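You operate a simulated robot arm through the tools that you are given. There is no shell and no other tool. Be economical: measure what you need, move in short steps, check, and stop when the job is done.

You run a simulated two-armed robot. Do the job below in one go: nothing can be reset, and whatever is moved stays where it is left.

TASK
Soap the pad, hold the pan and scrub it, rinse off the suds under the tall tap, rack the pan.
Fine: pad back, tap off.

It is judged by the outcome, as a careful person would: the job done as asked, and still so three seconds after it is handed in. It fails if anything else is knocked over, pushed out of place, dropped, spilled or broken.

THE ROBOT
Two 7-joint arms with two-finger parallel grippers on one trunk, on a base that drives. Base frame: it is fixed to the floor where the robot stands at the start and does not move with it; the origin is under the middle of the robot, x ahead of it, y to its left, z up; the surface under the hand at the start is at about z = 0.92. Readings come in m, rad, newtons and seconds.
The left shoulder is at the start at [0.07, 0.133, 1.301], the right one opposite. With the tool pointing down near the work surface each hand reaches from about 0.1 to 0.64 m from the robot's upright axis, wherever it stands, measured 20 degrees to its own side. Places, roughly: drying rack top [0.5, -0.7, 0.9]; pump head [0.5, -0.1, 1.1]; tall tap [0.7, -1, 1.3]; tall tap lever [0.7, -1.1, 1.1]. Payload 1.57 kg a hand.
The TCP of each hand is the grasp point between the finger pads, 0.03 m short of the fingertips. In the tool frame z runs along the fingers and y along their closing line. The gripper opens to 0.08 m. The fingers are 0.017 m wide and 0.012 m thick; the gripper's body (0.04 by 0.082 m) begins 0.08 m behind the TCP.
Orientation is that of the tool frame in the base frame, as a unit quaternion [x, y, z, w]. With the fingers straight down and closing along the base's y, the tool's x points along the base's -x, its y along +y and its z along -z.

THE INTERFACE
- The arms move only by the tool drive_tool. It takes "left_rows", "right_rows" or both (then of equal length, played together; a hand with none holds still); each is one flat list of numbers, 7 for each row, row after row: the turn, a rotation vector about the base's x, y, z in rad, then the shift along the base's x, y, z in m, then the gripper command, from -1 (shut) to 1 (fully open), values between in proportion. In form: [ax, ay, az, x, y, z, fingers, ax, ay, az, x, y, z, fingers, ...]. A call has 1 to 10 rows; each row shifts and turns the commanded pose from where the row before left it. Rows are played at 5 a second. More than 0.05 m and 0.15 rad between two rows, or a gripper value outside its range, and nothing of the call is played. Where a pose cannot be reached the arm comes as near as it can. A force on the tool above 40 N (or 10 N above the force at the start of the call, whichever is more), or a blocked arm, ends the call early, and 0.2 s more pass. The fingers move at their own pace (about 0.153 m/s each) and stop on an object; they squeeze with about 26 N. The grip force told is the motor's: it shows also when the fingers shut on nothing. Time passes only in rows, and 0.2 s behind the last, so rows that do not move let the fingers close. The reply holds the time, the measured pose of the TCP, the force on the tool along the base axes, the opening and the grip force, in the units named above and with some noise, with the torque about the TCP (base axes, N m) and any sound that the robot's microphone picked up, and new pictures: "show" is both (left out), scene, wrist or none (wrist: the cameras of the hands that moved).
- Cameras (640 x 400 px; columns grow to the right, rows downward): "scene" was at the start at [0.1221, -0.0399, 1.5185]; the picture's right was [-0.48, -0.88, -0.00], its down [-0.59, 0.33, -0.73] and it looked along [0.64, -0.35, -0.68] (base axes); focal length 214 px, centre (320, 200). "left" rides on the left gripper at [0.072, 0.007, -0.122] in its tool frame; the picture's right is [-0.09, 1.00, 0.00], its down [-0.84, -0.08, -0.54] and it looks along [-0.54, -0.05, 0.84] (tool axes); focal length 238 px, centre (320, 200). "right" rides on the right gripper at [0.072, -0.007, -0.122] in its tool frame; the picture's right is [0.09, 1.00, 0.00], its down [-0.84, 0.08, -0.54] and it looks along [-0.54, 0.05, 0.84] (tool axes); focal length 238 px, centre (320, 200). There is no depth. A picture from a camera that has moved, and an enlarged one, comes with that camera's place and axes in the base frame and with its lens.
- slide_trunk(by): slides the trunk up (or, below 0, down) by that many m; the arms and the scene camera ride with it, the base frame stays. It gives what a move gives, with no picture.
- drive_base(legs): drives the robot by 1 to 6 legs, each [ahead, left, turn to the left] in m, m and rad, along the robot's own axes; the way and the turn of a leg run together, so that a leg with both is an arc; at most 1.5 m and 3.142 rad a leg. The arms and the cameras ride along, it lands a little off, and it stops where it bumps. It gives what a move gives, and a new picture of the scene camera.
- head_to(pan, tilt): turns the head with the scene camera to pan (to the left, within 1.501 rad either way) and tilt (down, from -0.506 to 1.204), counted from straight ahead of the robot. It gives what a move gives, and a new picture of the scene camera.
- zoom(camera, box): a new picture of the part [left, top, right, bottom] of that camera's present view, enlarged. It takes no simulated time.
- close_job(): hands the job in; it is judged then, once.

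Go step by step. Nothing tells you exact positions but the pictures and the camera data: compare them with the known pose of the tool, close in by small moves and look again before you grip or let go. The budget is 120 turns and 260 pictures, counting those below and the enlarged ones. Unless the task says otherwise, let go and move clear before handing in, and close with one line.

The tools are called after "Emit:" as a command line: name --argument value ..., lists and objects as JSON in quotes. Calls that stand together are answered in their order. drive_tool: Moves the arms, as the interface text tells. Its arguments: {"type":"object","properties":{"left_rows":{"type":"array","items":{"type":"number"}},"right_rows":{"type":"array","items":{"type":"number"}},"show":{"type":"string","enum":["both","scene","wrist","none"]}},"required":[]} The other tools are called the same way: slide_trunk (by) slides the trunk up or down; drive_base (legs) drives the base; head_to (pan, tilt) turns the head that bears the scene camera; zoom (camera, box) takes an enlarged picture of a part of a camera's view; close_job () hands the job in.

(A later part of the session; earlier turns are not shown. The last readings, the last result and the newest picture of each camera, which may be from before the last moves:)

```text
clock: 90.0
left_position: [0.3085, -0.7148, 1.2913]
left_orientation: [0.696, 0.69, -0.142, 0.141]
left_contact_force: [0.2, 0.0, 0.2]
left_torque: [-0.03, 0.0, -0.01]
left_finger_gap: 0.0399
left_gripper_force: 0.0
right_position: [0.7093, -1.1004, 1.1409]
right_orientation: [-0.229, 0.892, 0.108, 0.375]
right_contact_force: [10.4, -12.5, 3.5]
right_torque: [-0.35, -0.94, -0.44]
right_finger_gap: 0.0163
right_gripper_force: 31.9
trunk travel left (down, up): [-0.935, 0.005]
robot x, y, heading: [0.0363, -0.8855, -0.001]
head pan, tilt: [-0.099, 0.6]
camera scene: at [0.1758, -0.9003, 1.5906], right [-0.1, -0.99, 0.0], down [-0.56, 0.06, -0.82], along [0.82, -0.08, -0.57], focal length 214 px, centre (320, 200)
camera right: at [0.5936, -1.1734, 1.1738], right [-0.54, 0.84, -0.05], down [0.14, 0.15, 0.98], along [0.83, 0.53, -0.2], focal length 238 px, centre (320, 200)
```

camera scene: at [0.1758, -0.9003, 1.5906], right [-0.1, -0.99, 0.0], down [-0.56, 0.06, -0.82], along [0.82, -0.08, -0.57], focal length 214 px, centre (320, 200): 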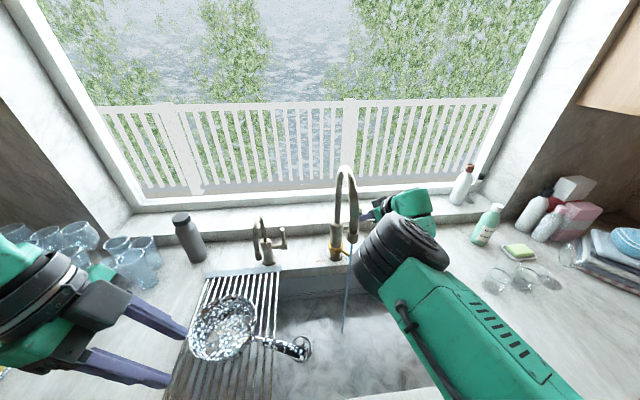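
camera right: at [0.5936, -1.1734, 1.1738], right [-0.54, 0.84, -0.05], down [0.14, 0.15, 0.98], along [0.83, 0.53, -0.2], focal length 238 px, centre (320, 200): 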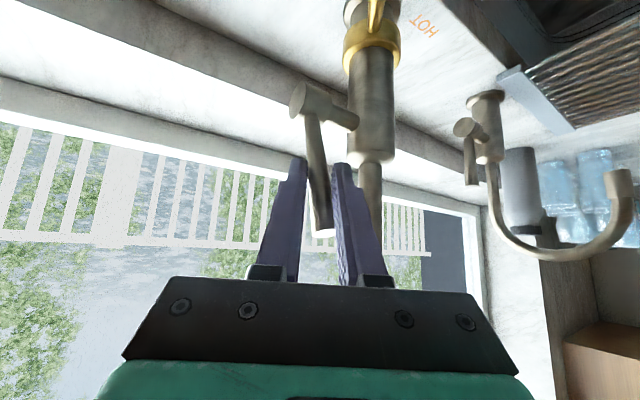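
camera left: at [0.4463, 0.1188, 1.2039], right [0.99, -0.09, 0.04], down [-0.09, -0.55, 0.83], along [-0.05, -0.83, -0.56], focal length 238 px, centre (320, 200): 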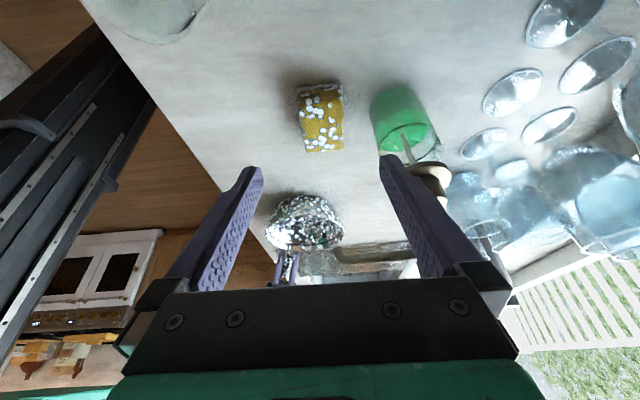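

Water is flowing in a stream from the outlet. I'll release the lever and back off.

Emit:
drive_tool --right_rows '[0, 0, 0, 0, 0, 0, 0.2, 0, 0, 0, 0, 0, 0, 0.3, 0, 0, 0, -0.016, -0.0095, 0.02, 0.3, 0, 0, 0, -0.028, -0.0165, 0.032, 0.3, 0, 0, 0, -0.028, -0.02, 0.03, 0.3, 0, 0, 0, -0.03, -0.02, 0.02, 0.3, 0, 0, 0, -0.03, -0.02, 0.02, 0.3]' --show "both"

Emit:
zoom --camera "scene" --box '[180, 150, 440, 380]'

```text
clock: 91.6
left_position: [0.3038, -0.7109, 1.2931]
left_orientation: [0.695, 0.69, -0.141, 0.143]
left_contact_force: [0.3, 0.6, -0.8]
left_torque: [-0.03, -0.03, 0.0]
left_finger_gap: 0.04
left_gripper_force: 0.0
right_position: [0.5728, -1.1803, 1.267]
right_orientation: [-0.232, 0.891, 0.107, 0.376]
right_contact_force: [-0.5, 0.4, 0.2]
right_torque: [-0.02, 0.01, -0.01]
right_finger_gap: 0.0521
right_gripper_force: 0.1
trunk travel left (down, up): [-0.935, 0.005]
robot x, y, heading: [0.0315, -0.8871, -0.006]
head pan, tilt: [-0.099, 0.6]
camera scene: at [0.1709, -0.8958, 1.5911], right [-0.1, -0.99, 0.0], down [-0.56, 0.06, -0.83], along [0.82, -0.09, -0.56], focal length 214 px, centre (320, 200)
camera right: at [0.4576, -1.2539, 1.2988], right [-0.55, 0.83, -0.05], down [0.14, 0.15, 0.98], along [0.83, 0.53, -0.2], focal length 238 px, centre (320, 200)
```

scene: 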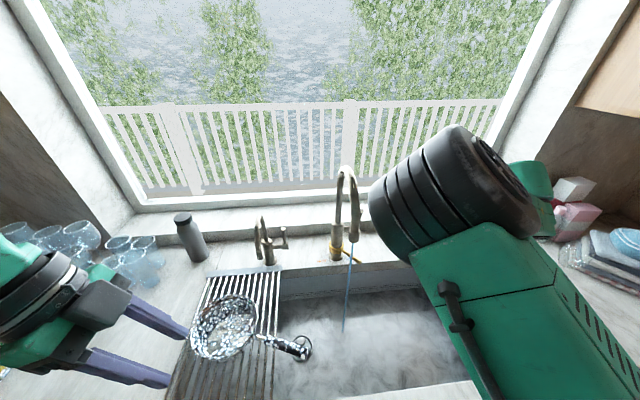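
right: 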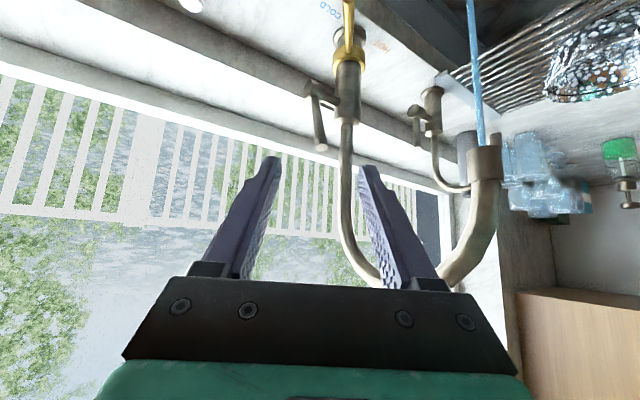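

```text
1.74 times, centred on (310, 265) of scene
camera zoom: at [0.1709, -0.8958, 1.5911], right [-0.1, -0.99, 0.0], down [-0.56, 0.06, -0.83], along [0.82, -0.09, -0.56], focal length 373 px, centre (337, 87)
```

zoom: 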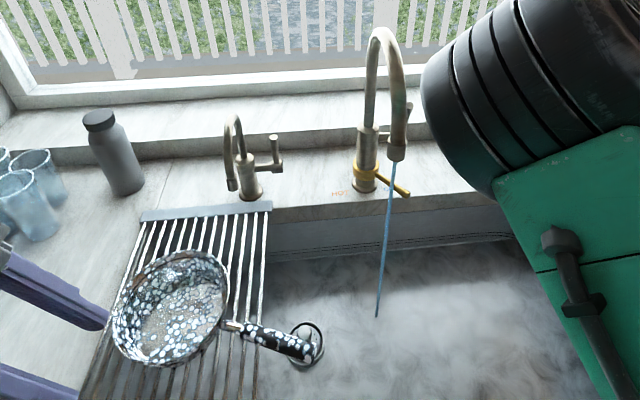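

The stream falls at about (0.543, -1.022). I'll bring the right hand back to the handle-grasp orientation and drive back in front of the rack.

Emit:
drive_tool --right_rows '[0, 0, 0, -0.04, -0.015, 0.0, 0.3, 0, 0, 0.122, -0.04, -0.015, -0.01, 0.6, 0, 0, 0.122, -0.04, -0.015, -0.02, 1, 0, 0, 0.122, -0.04, -0.015, -0.02, 1, 0, 0, 0.122, -0.035, -0.015, -0.02, 1, 0, 0, 0.122, -0.02, -0.015, -0.03, 1, 0.079, -0.036, 0, 0, 0, -0.017, 1, 0, 0, 0, 0, 0, 0, 1]' --show "none"

Emit:
drive_base --legs '[[0, 0.386, 0]]'

Emit:
head_to --pan -0.55 --tilt 0.8

Emit:
zoom --camera "right" --box '[0, 0, 640, 400]'

```text
clock: 93.4
left_position: [0.3052, -0.7103, 1.2926]
left_orientation: [0.694, 0.691, -0.142, 0.144]
left_contact_force: [0.3, -0.2, 0.1]
left_torque: [0.02, 0.0, 0.02]
left_finger_gap: 0.04
left_gripper_force: 0.1
right_position: [0.3595, -1.2675, 1.1488]
right_orientation: [-0.479, 0.765, 0.236, 0.36]
right_contact_force: [0.7, 1.0, 0.2]
right_torque: [-0.01, -0.01, 0.01]
right_finger_gap: 0.0801
right_gripper_force: 0.1
trunk travel left (down, up): [-0.935, 0.005]
robot x, y, heading: [0.0357, -0.8872, -0.003]
head pan, tilt: [-0.099, 0.6]
```

```text
clock: 95.8
left_position: [0.3088, -0.3327, 1.2925]
left_orientation: [0.697, 0.688, -0.141, 0.143]
left_contact_force: [-0.2, -0.5, 0.2]
left_torque: [0.0, 0.01, 0.02]
left_finger_gap: 0.0398
left_gripper_force: 0.0
right_position: [0.3615, -0.8904, 1.1489]
right_orientation: [-0.476, 0.766, 0.236, 0.361]
right_contact_force: [-0.5, -0.9, -0.4]
right_torque: [0.02, 0.03, -0.02]
right_finger_gap: 0.08
right_gripper_force: 0.0
trunk travel left (down, up): [-0.935, 0.005]
robot x, y, heading: [0.0344, -0.503, -0.007]
head pan, tilt: [-0.099, 0.6]
camera scene: at [0.1752, -0.5175, 1.5909], right [-0.11, -0.99, 0.0], down [-0.56, 0.06, -0.82], along [0.82, -0.09, -0.57], focal length 214 px, centre (320, 200)
```

scene: 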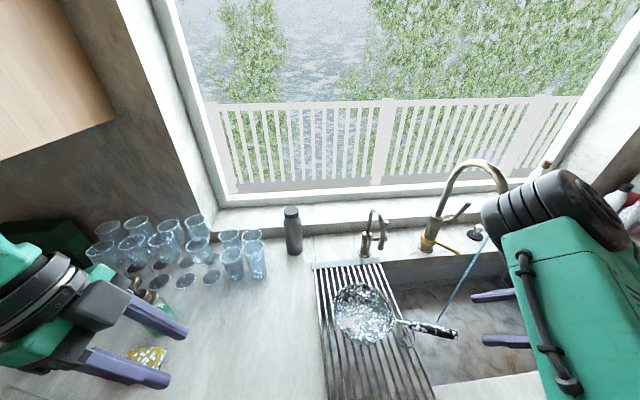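

```text
clock: 96.7
left_position: [0.3096, -0.329, 1.2923]
left_orientation: [0.697, 0.688, -0.143, 0.144]
left_contact_force: [0.9, -0.4, 0.5]
left_torque: [0.01, 0.0, 0.01]
left_finger_gap: 0.0401
left_gripper_force: 0.1
right_position: [0.36, -0.8867, 1.1489]
right_orientation: [-0.478, 0.767, 0.235, 0.358]
right_contact_force: [-0.5, 0.0, -0.6]
right_torque: [0.01, 0.03, -0.02]
right_finger_gap: 0.0801
right_gripper_force: 0.0
trunk travel left (down, up): [-0.935, 0.005]
robot x, y, heading: [0.0383, -0.5052, -0.005]
head pan, tilt: [-0.55, 0.799]
camera scene: at [0.1557, -0.5461, 1.5741], right [-0.53, -0.85, 0.0], down [-0.61, 0.38, -0.7], along [0.59, -0.37, -0.72], focal length 214 px, centre (320, 200)
```

scene: 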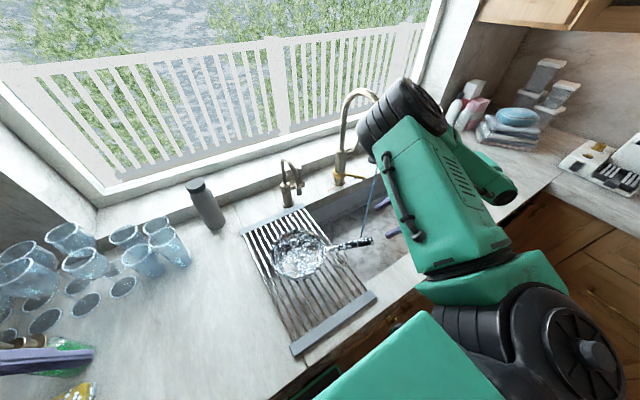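

```text
1.00 times, centred on (320, 200) of right (not enlarged: the box is as wide or as high as the picture)
camera zoom: at [0.306, -1.0154, 1.1704], right [-0.92, 0.38, -0.05], down [-0.01, 0.12, 0.99], along [0.38, 0.92, -0.11], focal length 238 px, centre (320, 200)
```

zoom: 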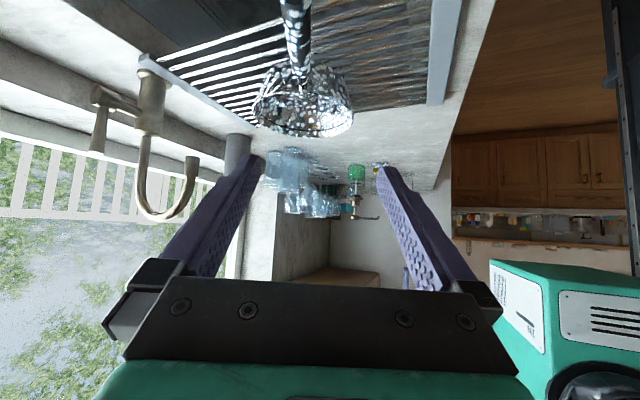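

The pan is where I left it. I'll approach the handle the same way as before.

Emit:
drive_tool --right_rows '[0, 0, 0, 0.0138, 0.0067, -0.037, 1, 0, 0, 0, 0.0138, 0.0067, -0.037, 1, 0, 0, 0, 0.0138, 0.0067, -0.037, 1, 0, 0, 0, 0, 0, 0, 1]' --show "both"

Emit:
zoom --camera "scene" --box '[250, 180, 450, 305]'

```text
clock: 97.7
left_position: [0.3096, -0.3302, 1.2916]
left_orientation: [0.698, 0.688, -0.141, 0.143]
left_contact_force: [0.9, 0.0, 0.6]
left_torque: [-0.02, 0.03, 0.04]
left_finger_gap: 0.0401
left_gripper_force: 0.0
right_position: [0.4004, -0.868, 1.0391]
right_orientation: [-0.477, 0.767, 0.235, 0.359]
right_contact_force: [0.0, 0.3, -0.9]
right_torque: [0.01, 0.01, -0.02]
right_finger_gap: 0.0802
right_gripper_force: 0.2
trunk travel left (down, up): [-0.935, 0.005]
robot x, y, heading: [0.037, -0.5046, -0.007]
head pan, tilt: [-0.55, 0.799]
camera scene: at [0.1554, -0.5471, 1.5741], right [-0.53, -0.85, 0.0], down [-0.61, 0.38, -0.7], along [0.59, -0.37, -0.72], focal length 214 px, centre (320, 200)
camera right: at [0.3451, -0.9961, 1.0594], right [-0.92, 0.38, -0.05], down [-0.01, 0.12, 0.99], along [0.38, 0.92, -0.11], focal length 238 px, centre (320, 200)
```

scene: 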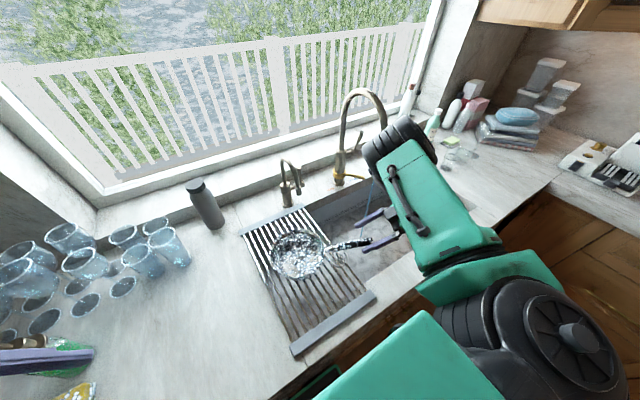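
right: 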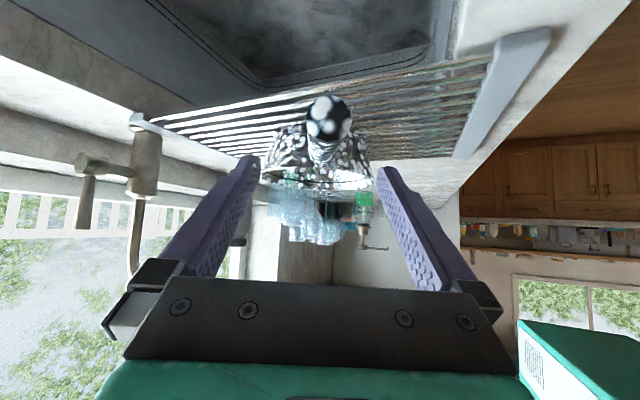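

```text
3.20 times, centred on (350, 242) of scene
camera zoom: at [0.1554, -0.5471, 1.5741], right [-0.53, -0.85, 0.0], down [-0.61, 0.38, -0.7], along [0.59, -0.37, -0.72], focal length 686 px, centre (224, 64)
```

zoom: 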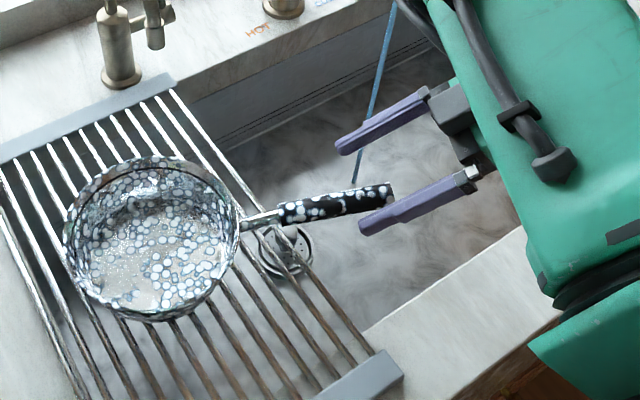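

Emit:
drive_tool --right_rows '[0, 0, 0, 0.0077, 0.019, -0.0165, 1, 0, 0, 0, 0.0077, 0.019, -0.0165, 1, 0, 0, 0, 0.0077, 0.019, -0.0165, 1, 0, 0, 0, 0, 0, 0, 1]' --show "wrist"

Emit:
zoom --camera "scene" --box '[250, 180, 450, 305]'

```text
clock: 98.7
left_position: [0.3106, -0.3292, 1.2919]
left_orientation: [0.697, 0.688, -0.141, 0.143]
left_contact_force: [-0.1, -0.3, 0.3]
left_torque: [-0.01, 0.03, 0.03]
left_finger_gap: 0.0402
left_gripper_force: 0.1
right_position: [0.4232, -0.8103, 0.9891]
right_orientation: [-0.478, 0.767, 0.235, 0.359]
right_contact_force: [-0.4, 0.8, -0.2]
right_torque: [0.02, 0.02, 0.01]
right_finger_gap: 0.0802
right_gripper_force: 0.0
trunk travel left (down, up): [-0.935, 0.005]
robot x, y, heading: [0.0396, -0.5081, -0.007]
head pan, tilt: [-0.55, 0.799]
camera right: at [0.369, -0.9389, 1.0096], right [-0.92, 0.38, -0.05], down [-0.01, 0.12, 0.99], along [0.38, 0.92, -0.11], focal length 238 px, centre (320, 200)
```

right: 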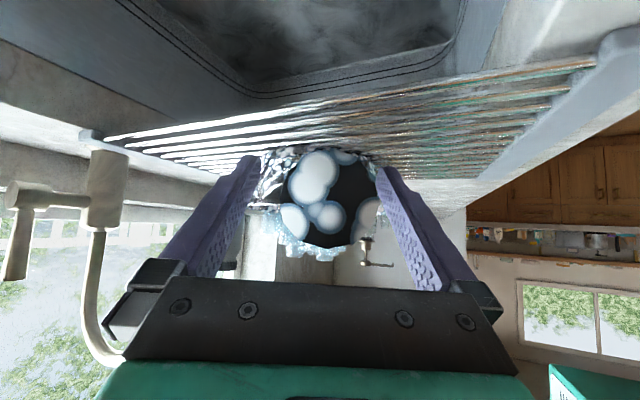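

```text
3.20 times, centred on (350, 242) of scene
camera zoom: at [0.1556, -0.5472, 1.574], right [-0.53, -0.85, 0.0], down [-0.61, 0.38, -0.7], along [0.59, -0.37, -0.72], focal length 686 px, centre (224, 64)
```

zoom: 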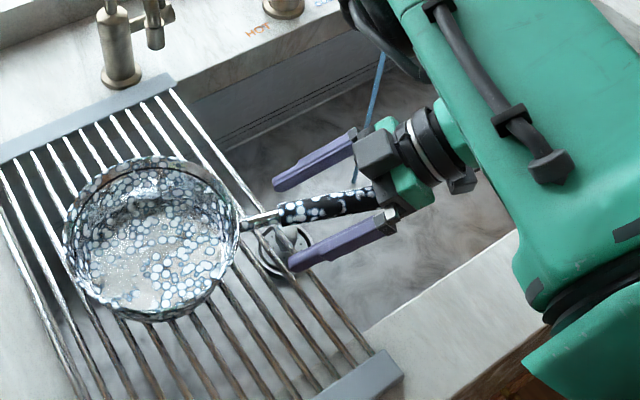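

The handle is well centred. Closing, then lifting the pan.

Emit:
drive_tool --right_rows '[0, 0, 0, 0, 0, 0, 0, 0, 0, 0, 0, 0, 0, -1, 0, 0, 0, 0, 0, 0, -1, 0, 0, 0, 0, 0, 0.02, -1, 0, 0, 0, 0, 0, 0.025, -1, 0, 0, 0, 0, 0, 0.025, -1, 0, 0, 0, 0, 0, 0.0, -1]' --show "wrist"

Emit:
zoom --camera "scene" --box '[220, 160, 460, 310]'

```text
clock: 100.3
left_position: [0.3104, -0.3306, 1.2916]
left_orientation: [0.697, 0.689, -0.142, 0.143]
left_contact_force: [-0.7, 0.2, -0.7]
left_torque: [0.02, -0.04, 0.0]
left_finger_gap: 0.04
left_gripper_force: 0.1
right_position: [0.4261, -0.812, 1.0575]
right_orientation: [-0.477, 0.767, 0.236, 0.359]
right_contact_force: [-0.4, -0.2, -7.8]
right_torque: [-0.7, 0.33, 0.02]
right_finger_gap: 0.0273
right_gripper_force: 26.4
trunk travel left (down, up): [-0.935, 0.005]
robot x, y, heading: [0.0392, -0.5039, -0.01]
head pan, tilt: [-0.55, 0.799]
camera right: at [0.3717, -0.9401, 1.0793], right [-0.92, 0.38, -0.05], down [-0.01, 0.12, 0.99], along [0.38, 0.92, -0.11], focal length 238 px, centre (320, 200)
```

right: 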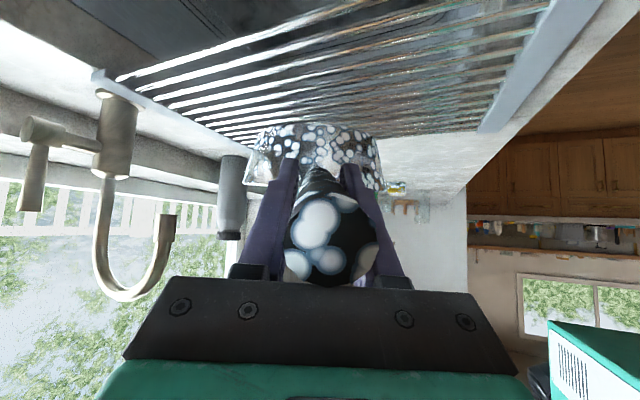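

```text
2.67 times, centred on (340, 235) of scene
camera zoom: at [0.1576, -0.5482, 1.5738], right [-0.53, -0.85, 0.0], down [-0.61, 0.38, -0.7], along [0.59, -0.37, -0.72], focal length 572 px, centre (267, 107)
```

zoom: 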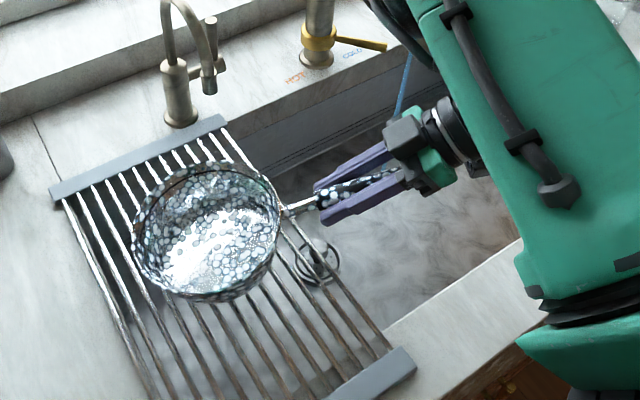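

The pan is secure. I'll pull back 8 cm to keep the wrist clear of the spout, then drive to the tap.

Emit:
drive_tool --right_rows '[0, 0, 0, -0.04, 0, 0.005, -1, 0, 0, 0, -0.04, 0, 0.005, -1, 0, 0, 0, -0.01, 0, 0.0, -1]' --show "none"

Emit:
drive_base --legs '[[0, -0.355, 0]]'

Emit:
head_to --pan -0.2 --tilt 0.75

```text
clock: 101.1
left_position: [0.3105, -0.3311, 1.2915]
left_orientation: [0.697, 0.688, -0.142, 0.143]
left_contact_force: [0.1, -0.5, 0.0]
left_torque: [0.03, 0.01, -0.04]
left_finger_gap: 0.0398
left_gripper_force: 0.0
right_position: [0.3342, -0.8093, 1.069]
right_orientation: [-0.477, 0.767, 0.235, 0.36]
right_contact_force: [-0.6, -0.2, -7.6]
right_torque: [-0.65, 0.31, -0.01]
right_finger_gap: 0.0279
right_gripper_force: 25.9
trunk travel left (down, up): [-0.935, 0.005]
robot x, y, heading: [0.0394, -0.5063, -0.009]
head pan, tilt: [-0.55, 0.799]
```

```text
clock: 103.4
left_position: [0.3068, -0.6787, 1.2911]
left_orientation: [0.697, 0.688, -0.142, 0.142]
left_contact_force: [0.2, 1.2, 0.2]
left_torque: [-0.02, -0.02, 0.0]
left_finger_gap: 0.0399
left_gripper_force: 0.2
right_position: [0.3281, -1.1593, 1.0709]
right_orientation: [-0.477, 0.768, 0.234, 0.358]
right_contact_force: [-0.1, 0.6, -7.1]
right_torque: [-0.71, 0.35, 0.0]
right_finger_gap: 0.0277
right_gripper_force: 25.8
trunk travel left (down, up): [-0.935, 0.005]
robot x, y, heading: [0.0342, -0.8526, -0.013]
head pan, tilt: [-0.55, 0.799]
camera scene: at [0.153, -0.8959, 1.574], right [-0.53, -0.85, 0.0], down [-0.61, 0.38, -0.7], along [0.59, -0.37, -0.72], focal length 214 px, centre (320, 200)
```

scene: 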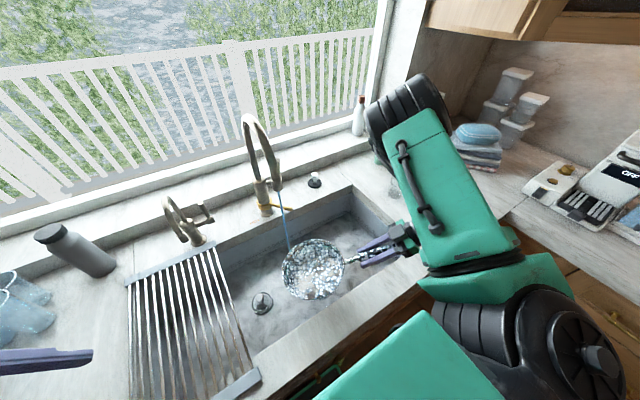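

```text
clock: 104.2
left_position: [0.3072, -0.6832, 1.2922]
left_orientation: [0.697, 0.688, -0.142, 0.142]
left_contact_force: [0.4, -0.6, -0.9]
left_torque: [0.01, 0.01, -0.03]
left_finger_gap: 0.04
left_gripper_force: 0.0
right_position: [0.3297, -1.1627, 1.0692]
right_orientation: [-0.476, 0.767, 0.236, 0.359]
right_contact_force: [-0.7, 0.1, -8.4]
right_torque: [-0.67, 0.35, -0.01]
right_finger_gap: 0.0277
right_gripper_force: 25.6
trunk travel left (down, up): [-0.935, 0.005]
robot x, y, heading: [0.0358, -0.8563, -0.017]
head pan, tilt: [-0.201, 0.75]
camera scene: at [0.1656, -0.8747, 1.5779], right [-0.21, -0.98, 0.0], down [-0.67, 0.14, -0.73], along [0.71, -0.15, -0.68], focal length 214 px, centre (320, 200)
```

scene: 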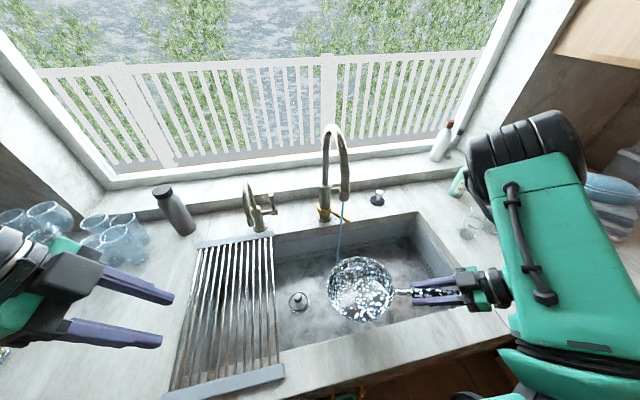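

The pan centre is near (0.374, -1.025), so moving 0.165 m ahead brings it under the stream.

Emit:
drive_tool --right_rows '[0, 0, 0, 0.041, 0, 0, -1, 0, 0, 0, 0.041, 0, 0, -1, 0, 0, 0, 0.041, 0, 0, -1, 0, 0, 0, 0.04, 0.0, 0, -1, 0, 0, 0, 0, 0, 0, -1, 0, 0, 0, 0, 0, 0, -1, 0, 0, 0, 0, 0, 0, -1]' --show "scene"

Emit:
zoom --camera "scene" --box '[250, 120, 490, 310]'

```text
clock: 105.8
left_position: [0.3084, -0.6826, 1.291]
left_orientation: [0.697, 0.688, -0.142, 0.142]
left_contact_force: [0.4, -0.1, 0.1]
left_torque: [-0.01, 0.0, 0.02]
left_finger_gap: 0.0398
left_gripper_force: 0.0
right_position: [0.4934, -1.1619, 1.0693]
right_orientation: [-0.476, 0.768, 0.236, 0.359]
right_contact_force: [0.2, 0.7, -6.9]
right_torque: [-0.72, 0.34, 0.01]
right_finger_gap: 0.0279
right_gripper_force: 26.0
trunk travel left (down, up): [-0.935, 0.005]
robot x, y, heading: [0.0336, -0.8558, -0.015]
head pan, tilt: [-0.201, 0.75]
camera scene: at [0.1668, -0.8743, 1.5778], right [-0.21, -0.98, 0.0], down [-0.67, 0.14, -0.73], along [0.71, -0.15, -0.68], focal length 214 px, centre (320, 200)
```

scene: 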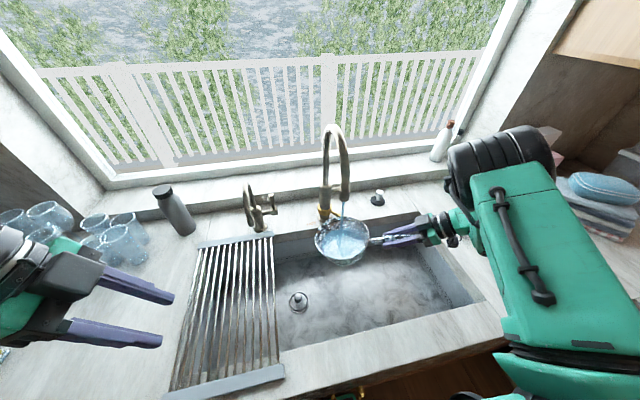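

```text
2.11 times, centred on (370, 215) of scene
camera zoom: at [0.1668, -0.8743, 1.5778], right [-0.21, -0.98, 0.0], down [-0.67, 0.14, -0.73], along [0.71, -0.15, -0.68], focal length 452 px, centre (215, 168)
```

zoom: 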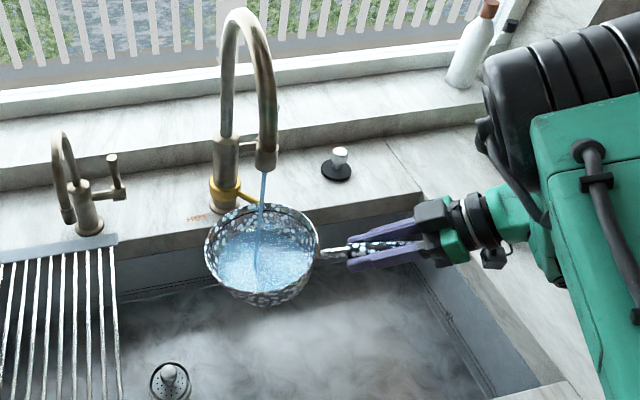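

Water is hitting the pan. I'll hold it there and wait while it rinses.

Emit:
drive_tool --right_rows '[0, 0, 0, 0.01, 0, 0, -1, 0, 0, 0, 0.01, 0, 0, -1, 0, 0, 0, -0.01, 0, 0, -1, 0, 0, 0, -0.01, 0, 0, -1, 0, 0, 0, 0, 0.015, 0, -1, 0, 0, 0, 0, 0.01, 0, -1, 0, 0, 0, 0, -0.015, 0, -1, 0, 0, 0, 0, -0.01, 0, -1, 0, 0, 0, 0, 0, 0, -1, 0, 0, 0, 0, 0, 0, -1]' --show "none"

Emit:
zoom --camera "scene" --box '[290, 160, 450, 290]'

```text
clock: 108.0
left_position: [0.3073, -0.682, 1.2915]
left_orientation: [0.698, 0.687, -0.142, 0.143]
left_contact_force: [0.4, 0.8, 1.0]
left_torque: [-0.03, 0.01, 0.0]
left_finger_gap: 0.0398
left_gripper_force: 0.1
right_position: [0.4935, -1.1618, 1.0671]
right_orientation: [-0.477, 0.767, 0.235, 0.358]
right_contact_force: [0.4, 0.6, -8.2]
right_torque: [-0.79, 0.38, 0.02]
right_finger_gap: 0.0279
right_gripper_force: 26.3
trunk travel left (down, up): [-0.935, 0.005]
robot x, y, heading: [0.0328, -0.8592, -0.016]
head pan, tilt: [-0.201, 0.75]
```

```text
3.08 times, centred on (370, 225) of scene
camera zoom: at [0.1663, -0.8738, 1.5779], right [-0.21, -0.98, 0.0], down [-0.67, 0.14, -0.73], along [0.71, -0.15, -0.68], focal length 660 px, centre (166, 123)
```

zoom: 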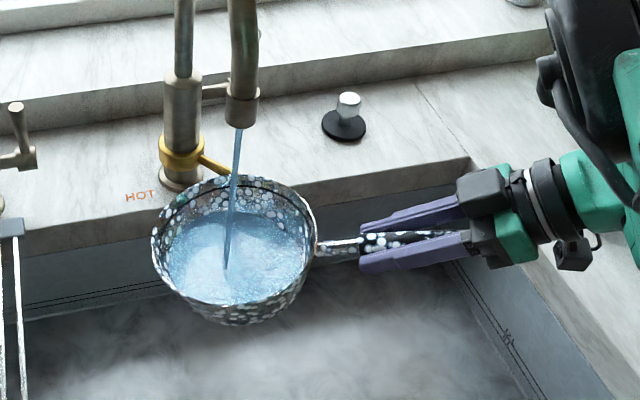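

The pan is filling and suds remain on the walls. I'll roll the pan toward me so the water runs over it and drains into the sink.

Emit:
drive_tool --right_rows '[-0.0567, -0.128, 0, 0, 0, 0, -1, -0.0567, -0.128, 0, 0, 0, 0, -1, -0.0567, -0.128, 0, 0, 0, 0, -1, -0.0567, -0.128, 0, 0, 0, 0, -1, -0.0567, -0.128, 0, 0, 0, 0, -1, 0, 0, 0, 0, 0, 0, -1, 0, 0, 0, 0, 0, 0, -1]' --show "none"

Emit:
zoom --camera "scene" --box '[270, 140, 470, 300]'

```text
clock: 109.6
left_position: [0.3077, -0.6824, 1.2914]
left_orientation: [0.698, 0.687, -0.142, 0.142]
left_contact_force: [0.4, 1.0, 0.3]
left_torque: [0.02, 0.01, 0.03]
left_finger_gap: 0.0399
left_gripper_force: 0.1
right_position: [0.4929, -1.162, 1.0693]
right_orientation: [-0.572, 0.64, -0.034, 0.512]
right_contact_force: [-0.4, -0.6, -8.5]
right_torque: [-0.46, 0.54, 0.06]
right_finger_gap: 0.0279
right_gripper_force: 26.3
trunk travel left (down, up): [-0.935, 0.005]
robot x, y, heading: [0.0331, -0.8562, -0.009]
head pan, tilt: [-0.201, 0.75]
```

```text
2.50 times, centred on (370, 220) of scene
camera zoom: at [0.1663, -0.8742, 1.5779], right [-0.21, -0.98, 0.0], down [-0.67, 0.14, -0.73], along [0.71, -0.15, -0.68], focal length 536 px, centre (195, 150)
```

zoom: 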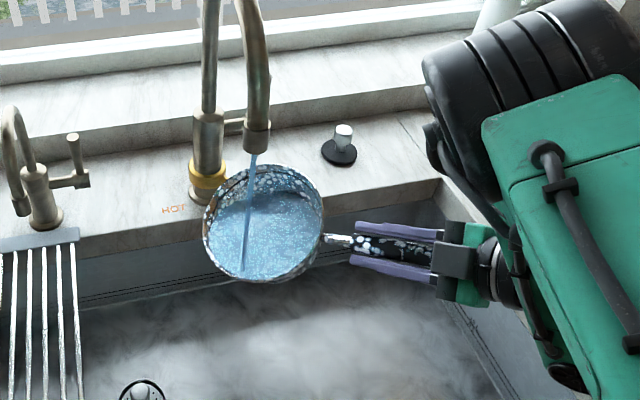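

Emit:
drive_tool --right_rows '[-0.0567, -0.128, 0, 0, 0, 0, -1, -0.0567, -0.128, 0, 0, 0, 0, -1, 0, 0, 0, 0, 0, 0, -1, 0, 0, 0, 0, 0, 0, -1, 0, 0, 0, 0, 0, 0, -1, 0, 0, 0, 0, 0, 0, -1, 0, 0, 0, 0, 0, 0, -1, 0, 0, 0, 0, 0, 0, -1, 0, 0, 0, 0, 0, 0, -1, 0, 0, 0, 0, 0, 0, -1]' --show "none"

Emit:
zoom --camera "scene" --box '[270, 140, 470, 300]'

```text
clock: 111.8
left_position: [0.309, -0.6828, 1.2908]
left_orientation: [0.698, 0.688, -0.142, 0.143]
left_contact_force: [0.3, -0.3, 0.4]
left_torque: [0.01, 0.03, -0.03]
left_finger_gap: 0.0402
left_gripper_force: 0.1
right_position: [0.4924, -1.163, 1.0672]
right_orientation: [0.589, -0.568, 0.143, -0.557]
right_contact_force: [0.8, 0.8, -10.0]
right_torque: [-0.46, 0.97, -0.01]
right_finger_gap: 0.028
right_gripper_force: 25.8
trunk travel left (down, up): [-0.935, 0.005]
robot x, y, heading: [0.0334, -0.857, -0.009]
head pan, tilt: [-0.201, 0.75]
```

```text
2.50 times, centred on (370, 220) of scene
camera zoom: at [0.1669, -0.8745, 1.5778], right [-0.21, -0.98, 0.0], down [-0.67, 0.14, -0.73], along [0.71, -0.15, -0.68], focal length 536 px, centre (195, 150)
```

zoom: 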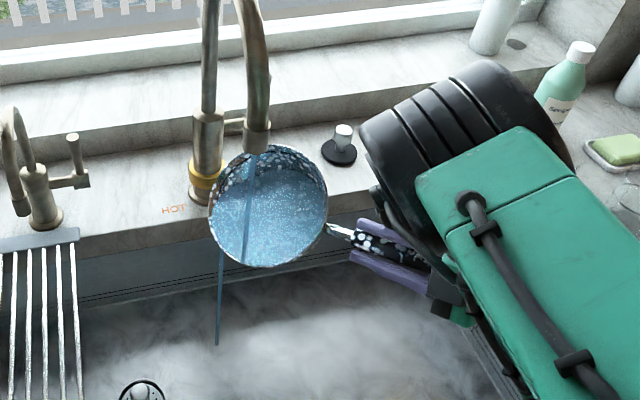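

Water is now pouring off the low edge into the sink. I'll tilt a bit more and keep rinsing.

Emit:
drive_tool --right_rows '[-0.0567, -0.128, 0, 0, 0, 0, -1, -0.0567, -0.128, 0, 0, 0, 0, -1, -0.0567, -0.128, 0, 0, 0, 0, -1, 0, 0, 0, 0, 0, 0, -1, 0, 0, 0, 0, 0, 0, -1, 0, 0, 0, 0, 0, 0, -1, 0, 0, 0, 0, 0, 0, -1, 0, 0, 0, 0, 0, 0, -1, 0, 0, 0, 0, 0, 0, -1, 0, 0, 0, 0, 0, 0, -1]' --show "none"

Emit:
zoom --camera "scene" --box '[270, 140, 470, 300]'

```text
clock: 114.0
left_position: [0.3072, -0.6833, 1.2926]
left_orientation: [0.697, 0.688, -0.142, 0.143]
left_contact_force: [0.1, 0.2, 0.5]
left_torque: [0.01, 0.02, 0.02]
left_finger_gap: 0.0403
left_gripper_force: 0.1
right_position: [0.505, -1.1626, 1.0652]
right_orientation: [-0.598, 0.438, -0.3, 0.601]
right_contact_force: [-0.2, 0.4, -8.9]
right_torque: [-0.37, 0.93, 0.0]
right_finger_gap: 0.028
right_gripper_force: 25.9
right hand out of reach, approached as far as the arm can: row 3
trunk travel left (down, up): [-0.935, 0.005]
robot x, y, heading: [0.0347, -0.857, -0.015]
head pan, tilt: [-0.201, 0.75]
```

```text
2.50 times, centred on (370, 220) of scene
camera zoom: at [0.1669, -0.8745, 1.5778], right [-0.21, -0.98, 0.0], down [-0.67, 0.14, -0.73], along [0.71, -0.15, -0.68], focal length 536 px, centre (195, 150)
```

zoom: 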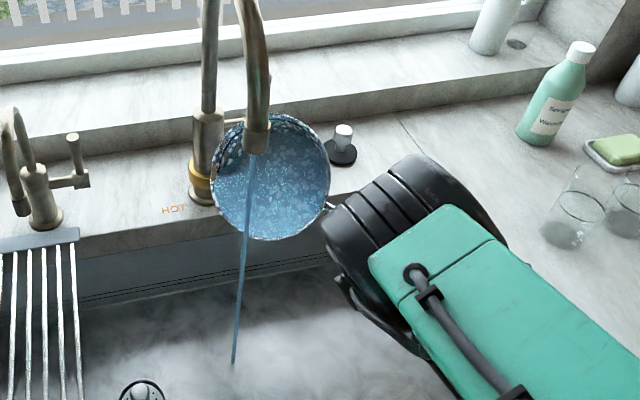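

At this tilt the stream misses the inside. I'll roll back partway so it runs over the inner surface and hold there.

Emit:
drive_tool --right_rows '[0.0567, 0.128, 0, -0.003, 0, 0, -1, 0.0567, 0.128, 0, -0.003, 0, 0, -1, 0.0567, 0.128, 0, -0.003, 0, 0, -1, 0.0567, 0.128, 0, -0.003, 0, 0, -1, 0, 0, 0, 0, 0, 0, -1, 0, 0, 0, 0, 0, 0, -1, 0, 0, 0, 0, 0, 0, -1, 0, 0, 0, 0, 0, 0, -1, 0, 0, 0, 0, 0, 0, -1, 0, 0, 0, 0, 0, 0, -1]' --show "none"

Emit:
zoom --camera "scene" --box '[290, 160, 430, 270]'

```text
clock: 116.2
left_position: [0.3056, -0.6819, 1.2917]
left_orientation: [0.697, 0.688, -0.142, 0.143]
left_contact_force: [0.4, 0.2, 0.6]
left_torque: [0.0, 0.0, -0.02]
left_finger_gap: 0.0402
left_gripper_force: 0.0
right_position: [0.4916, -1.1611, 1.0676]
right_orientation: [-0.581, 0.606, -0.09, 0.535]
right_contact_force: [0.2, -0.3, 0.3]
right_torque: [0.01, -0.01, 0.02]
right_finger_gap: 0.0003
right_gripper_force: 21.7
trunk travel left (down, up): [-0.935, 0.005]
robot x, y, heading: [0.0324, -0.8585, -0.013]
head pan, tilt: [-0.201, 0.75]
```

```text
3.64 times, centred on (360, 215) of scene
camera zoom: at [0.1645, -0.8734, 1.578], right [-0.21, -0.98, 0.0], down [-0.67, 0.14, -0.73], along [0.71, -0.15, -0.68], focal length 780 px, centre (174, 146)
```

zoom: 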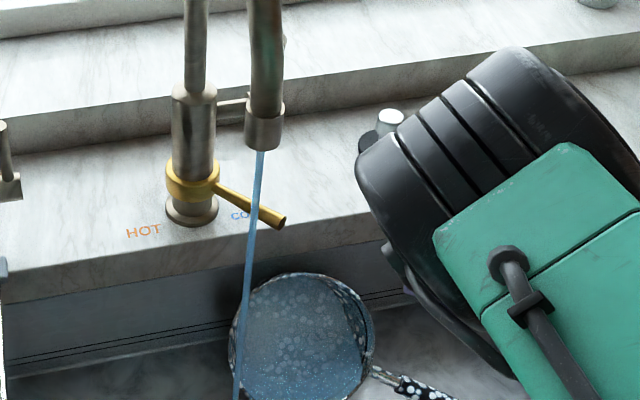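

The pan slipped out of the grip while I rolled it back, and it is now in the sink. I'll look at where it lies before moving anything.

Emit:
drive_tool --right_rows '[0, 0, 0, -0.02, -0.02, 0.03, -1, 0, 0, 0, -0.02, -0.02, 0.03, 0]' --show "scene"

Emit:
zoom --camera "scene" --box '[270, 190, 450, 330]'

```text
clock: 116.8
left_position: [0.3044, -0.6823, 1.2911]
left_orientation: [0.698, 0.687, -0.141, 0.143]
left_contact_force: [-1.2, 0.1, -0.3]
left_torque: [-0.02, 0.0, 0.0]
left_finger_gap: 0.04
left_gripper_force: 0.0
right_position: [0.4493, -1.2036, 1.1293]
right_orientation: [-0.582, 0.605, -0.089, 0.536]
right_contact_force: [0.4, -0.1, 0.3]
right_torque: [-0.03, 0.03, -0.01]
right_finger_gap: 0.0402
right_gripper_force: 0.1
trunk travel left (down, up): [-0.935, 0.005]
robot x, y, heading: [0.0355, -0.8507, -0.012]
head pan, tilt: [-0.201, 0.75]
camera scene: at [0.1628, -0.8746, 1.5781], right [-0.21, -0.98, 0.0], down [-0.67, 0.14, -0.73], along [0.72, -0.15, -0.68], focal length 214 px, centre (320, 200)
```

scene: 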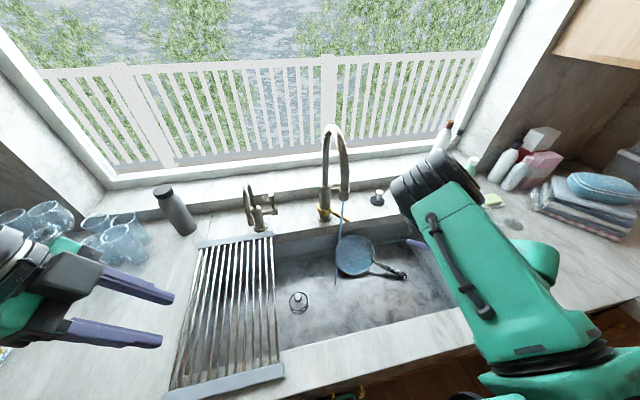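

```text
2.86 times, centred on (360, 260) of scene
camera zoom: at [0.1628, -0.8746, 1.5781], right [-0.21, -0.98, 0.0], down [-0.67, 0.14, -0.73], along [0.72, -0.15, -0.68], focal length 613 px, centre (206, 29)
```

zoom: 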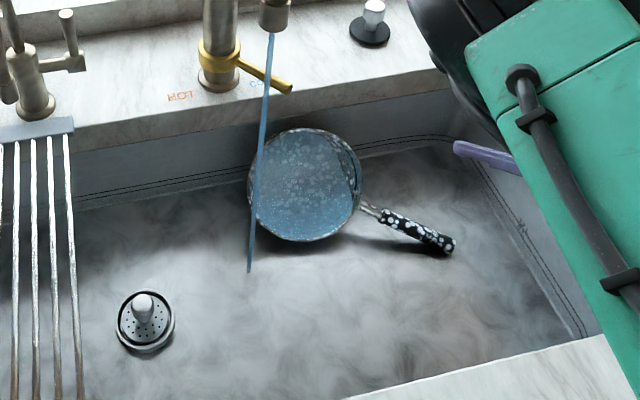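

The pan is in the sink, leaning near the back with its handle toward the right front. The sink floor is at z ≈ 0.748. I'll bring the right hand back to a handle-aligned pose above it and look with the wrist camera.

Emit:
drive_tool --right_rows '[0.0567, 0.128, 0, -0.01, 0, 0.01, 0.5, 0.0567, 0.128, 0, -0.01, 0, 0.01, 1, 0.0567, 0.128, 0, 0, 0, 0.01, 1, 0.0567, 0.128, 0, 0, 0, 0, 1, 0.0567, 0.128, 0, 0, 0, 0, 1, 0, 0, -0.14, 0, 0, 0, 1, 0, 0, -0.14, 0, 0, 0, 1, -0.088, 0.0768, 0, 0, 0, 0, 1, -0.088, 0.0768, 0, 0, 0, 0, 1, -0.088, 0.0768, 0, 0, 0, 0, 1]' --show "both"

```text
clock: 119.0
left_position: [0.3068, -0.6809, 1.2923]
left_orientation: [0.698, 0.687, -0.142, 0.143]
left_contact_force: [0.0, 0.2, -0.2]
left_torque: [0.0, 0.01, 0.0]
left_finger_gap: 0.0401
left_gripper_force: 0.1
right_position: [0.4314, -1.1997, 1.1554]
right_orientation: [-0.425, 0.864, 0.061, 0.265]
right_contact_force: [-0.3, -0.5, -0.3]
right_torque: [-0.03, -0.04, -0.02]
right_finger_gap: 0.08
right_gripper_force: 0.1
trunk travel left (down, up): [-0.935, 0.005]
robot x, y, heading: [0.0376, -0.8559, -0.014]
head pan, tilt: [-0.201, 0.75]
camera scene: at [0.1644, -0.8718, 1.5781], right [-0.21, -0.98, 0.0], down [-0.67, 0.14, -0.73], along [0.71, -0.15, -0.68], focal length 214 px, centre (320, 200)
camera right: at [0.3514, -1.295, 1.2245], right [-0.81, 0.56, -0.17], down [0.14, 0.46, 0.88], along [0.57, 0.69, -0.45], focal length 238 px, centre (320, 200)
```

scene: 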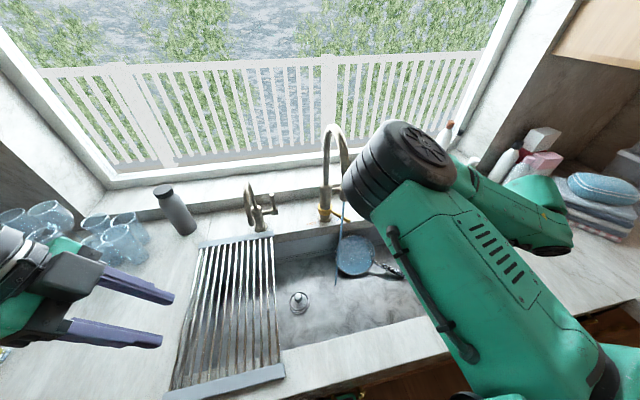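
right: 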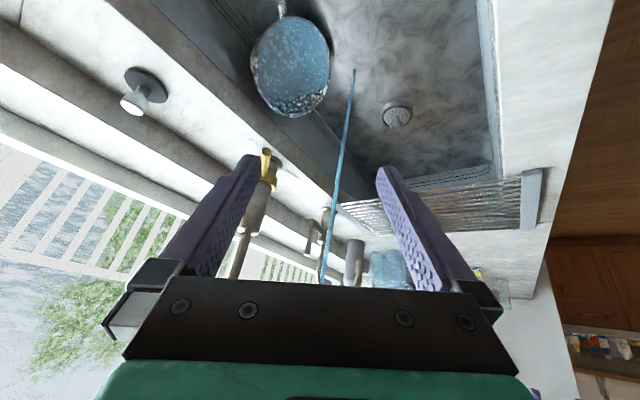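

The pan leans on the sink's back wall with its handle on the floor, from about (0.515, -1.30) to (0.59, -1.205). I'll shift the base right and lower the trunk so the hand can reach the handle.

Emit:
drive_base --legs '[[0, -0.12, 0]]'

Emit:
slide_trunk --by -0.12

Emit:
drive_tool --right_rows '[0, 0, 0, 0.02, 0.005, -0.01, 1, 0, 0, 0, 0.02, 0.005, -0.01, 1, 0, 0, 0, 0, 0, 0, 1]' --show "both"

```text
clock: 120.2
left_position: [0.305, -0.7968, 1.291]
left_orientation: [0.698, 0.686, -0.143, 0.145]
left_contact_force: [0.1, -0.1, 0.1]
left_torque: [0.0, 0.01, 0.03]
left_finger_gap: 0.04
left_gripper_force: 0.0
right_position: [0.4286, -1.3162, 1.1583]
right_orientation: [-0.425, 0.864, 0.06, 0.264]
right_contact_force: [-0.2, -0.5, 0.7]
right_torque: [-0.04, -0.01, 0.01]
right_finger_gap: 0.0799
right_gripper_force: 0.0
trunk travel left (down, up): [-0.935, 0.005]
robot x, y, heading: [0.033, -0.9745, -0.016]
head pan, tilt: [-0.201, 0.75]
camera scene: at [0.163, -0.9856, 1.5781], right [-0.21, -0.98, 0.0], down [-0.67, 0.14, -0.73], along [0.71, -0.16, -0.68], focal length 214 px, centre (320, 200)
```

scene: 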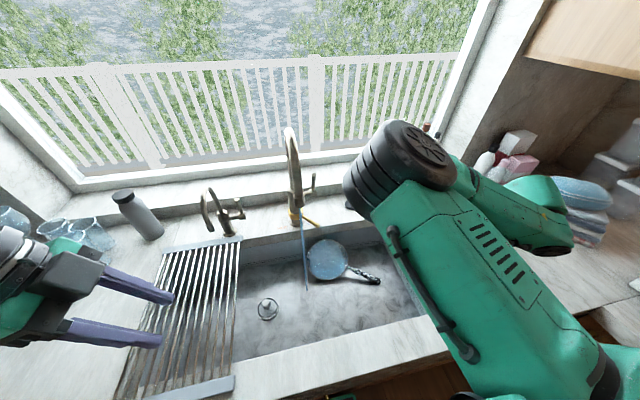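

```text
clock: 121.7
left_position: [0.3051, -0.802, 1.1718]
left_orientation: [0.699, 0.687, -0.142, 0.142]
left_contact_force: [-0.3, 0.0, 0.4]
left_torque: [0.02, -0.01, 0.02]
left_finger_gap: 0.0402
left_gripper_force: 0.1
right_position: [0.4282, -1.3224, 1.0371]
right_orientation: [-0.425, 0.863, 0.062, 0.265]
right_contact_force: [0.5, 0.6, -1.4]
right_torque: [-0.02, -0.01, 0.03]
right_finger_gap: 0.0798
right_gripper_force: 0.0
trunk travel left (down, up): [-0.815, 0.125]
robot x, y, heading: [0.0312, -0.9753, -0.012]
head pan, tilt: [-0.201, 0.75]
```

```text
clock: 122.5
left_position: [0.3043, -0.8006, 1.1716]
left_orientation: [0.699, 0.686, -0.142, 0.143]
left_contact_force: [0.8, -1.5, 0.0]
left_torque: [-0.01, -0.02, 0.01]
left_finger_gap: 0.0399
left_gripper_force: 0.0
right_position: [0.4674, -1.3134, 1.0161]
right_orientation: [-0.424, 0.864, 0.061, 0.266]
right_contact_force: [-0.3, -0.6, -1.1]
right_torque: [-0.02, 0.01, -0.01]
right_finger_gap: 0.0802
right_gripper_force: 0.1
trunk travel left (down, up): [-0.815, 0.125]
robot x, y, heading: [0.0321, -0.9733, -0.019]
head pan, tilt: [-0.201, 0.75]
camera scene: at [0.1623, -0.9923, 1.4581], right [-0.21, -0.98, 0.0], down [-0.67, 0.15, -0.73], along [0.71, -0.16, -0.68], focal length 214 px, centre (320, 200)
camera right: at [0.3882, -1.4068, 1.084], right [-0.81, 0.57, -0.17], down [0.14, 0.46, 0.88], along [0.57, 0.69, -0.45], focal length 238 px, centre (320, 200)
```

scene: 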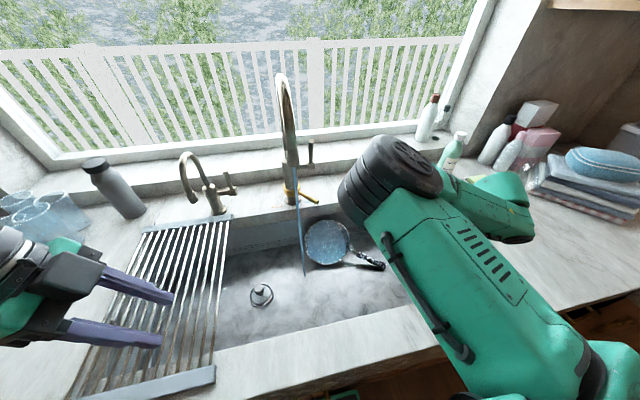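
right: 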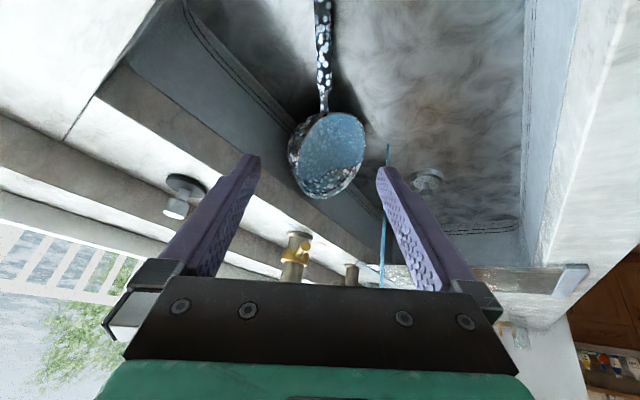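

Emit:
zoom --camera "scene" --box '[270, 180, 430, 300]'

Emit:
zoom --camera "right" --box '[240, 0, 440, 220]'

```text
3.33 times, centred on (350, 240) of scene
camera zoom: at [0.1623, -0.9923, 1.4581], right [-0.21, -0.98, 0.0], down [-0.67, 0.15, -0.73], along [0.71, -0.16, -0.68], focal length 715 px, centre (220, 67)
```

zoom: 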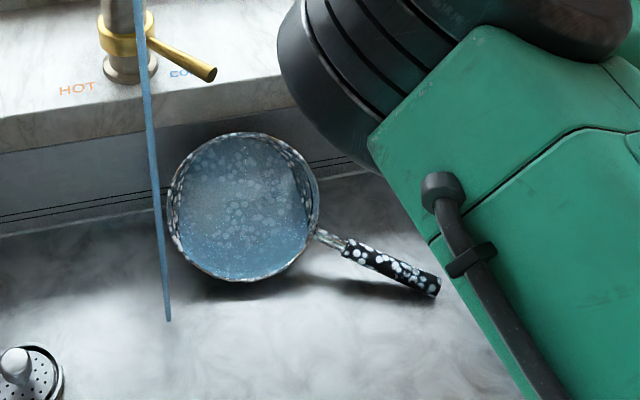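

```text
1.82 times, centred on (340, 110) of right
camera zoom: at [0.3882, -1.4068, 1.084], right [-0.81, 0.57, -0.17], down [0.14, 0.46, 0.88], along [0.57, 0.69, -0.45], focal length 433 px, centre (284, 364)
```

zoom: 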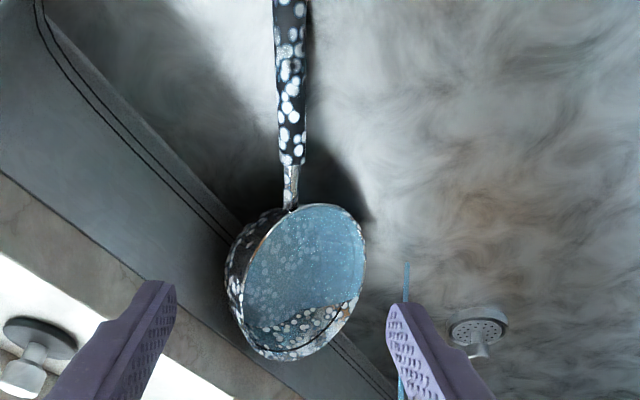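

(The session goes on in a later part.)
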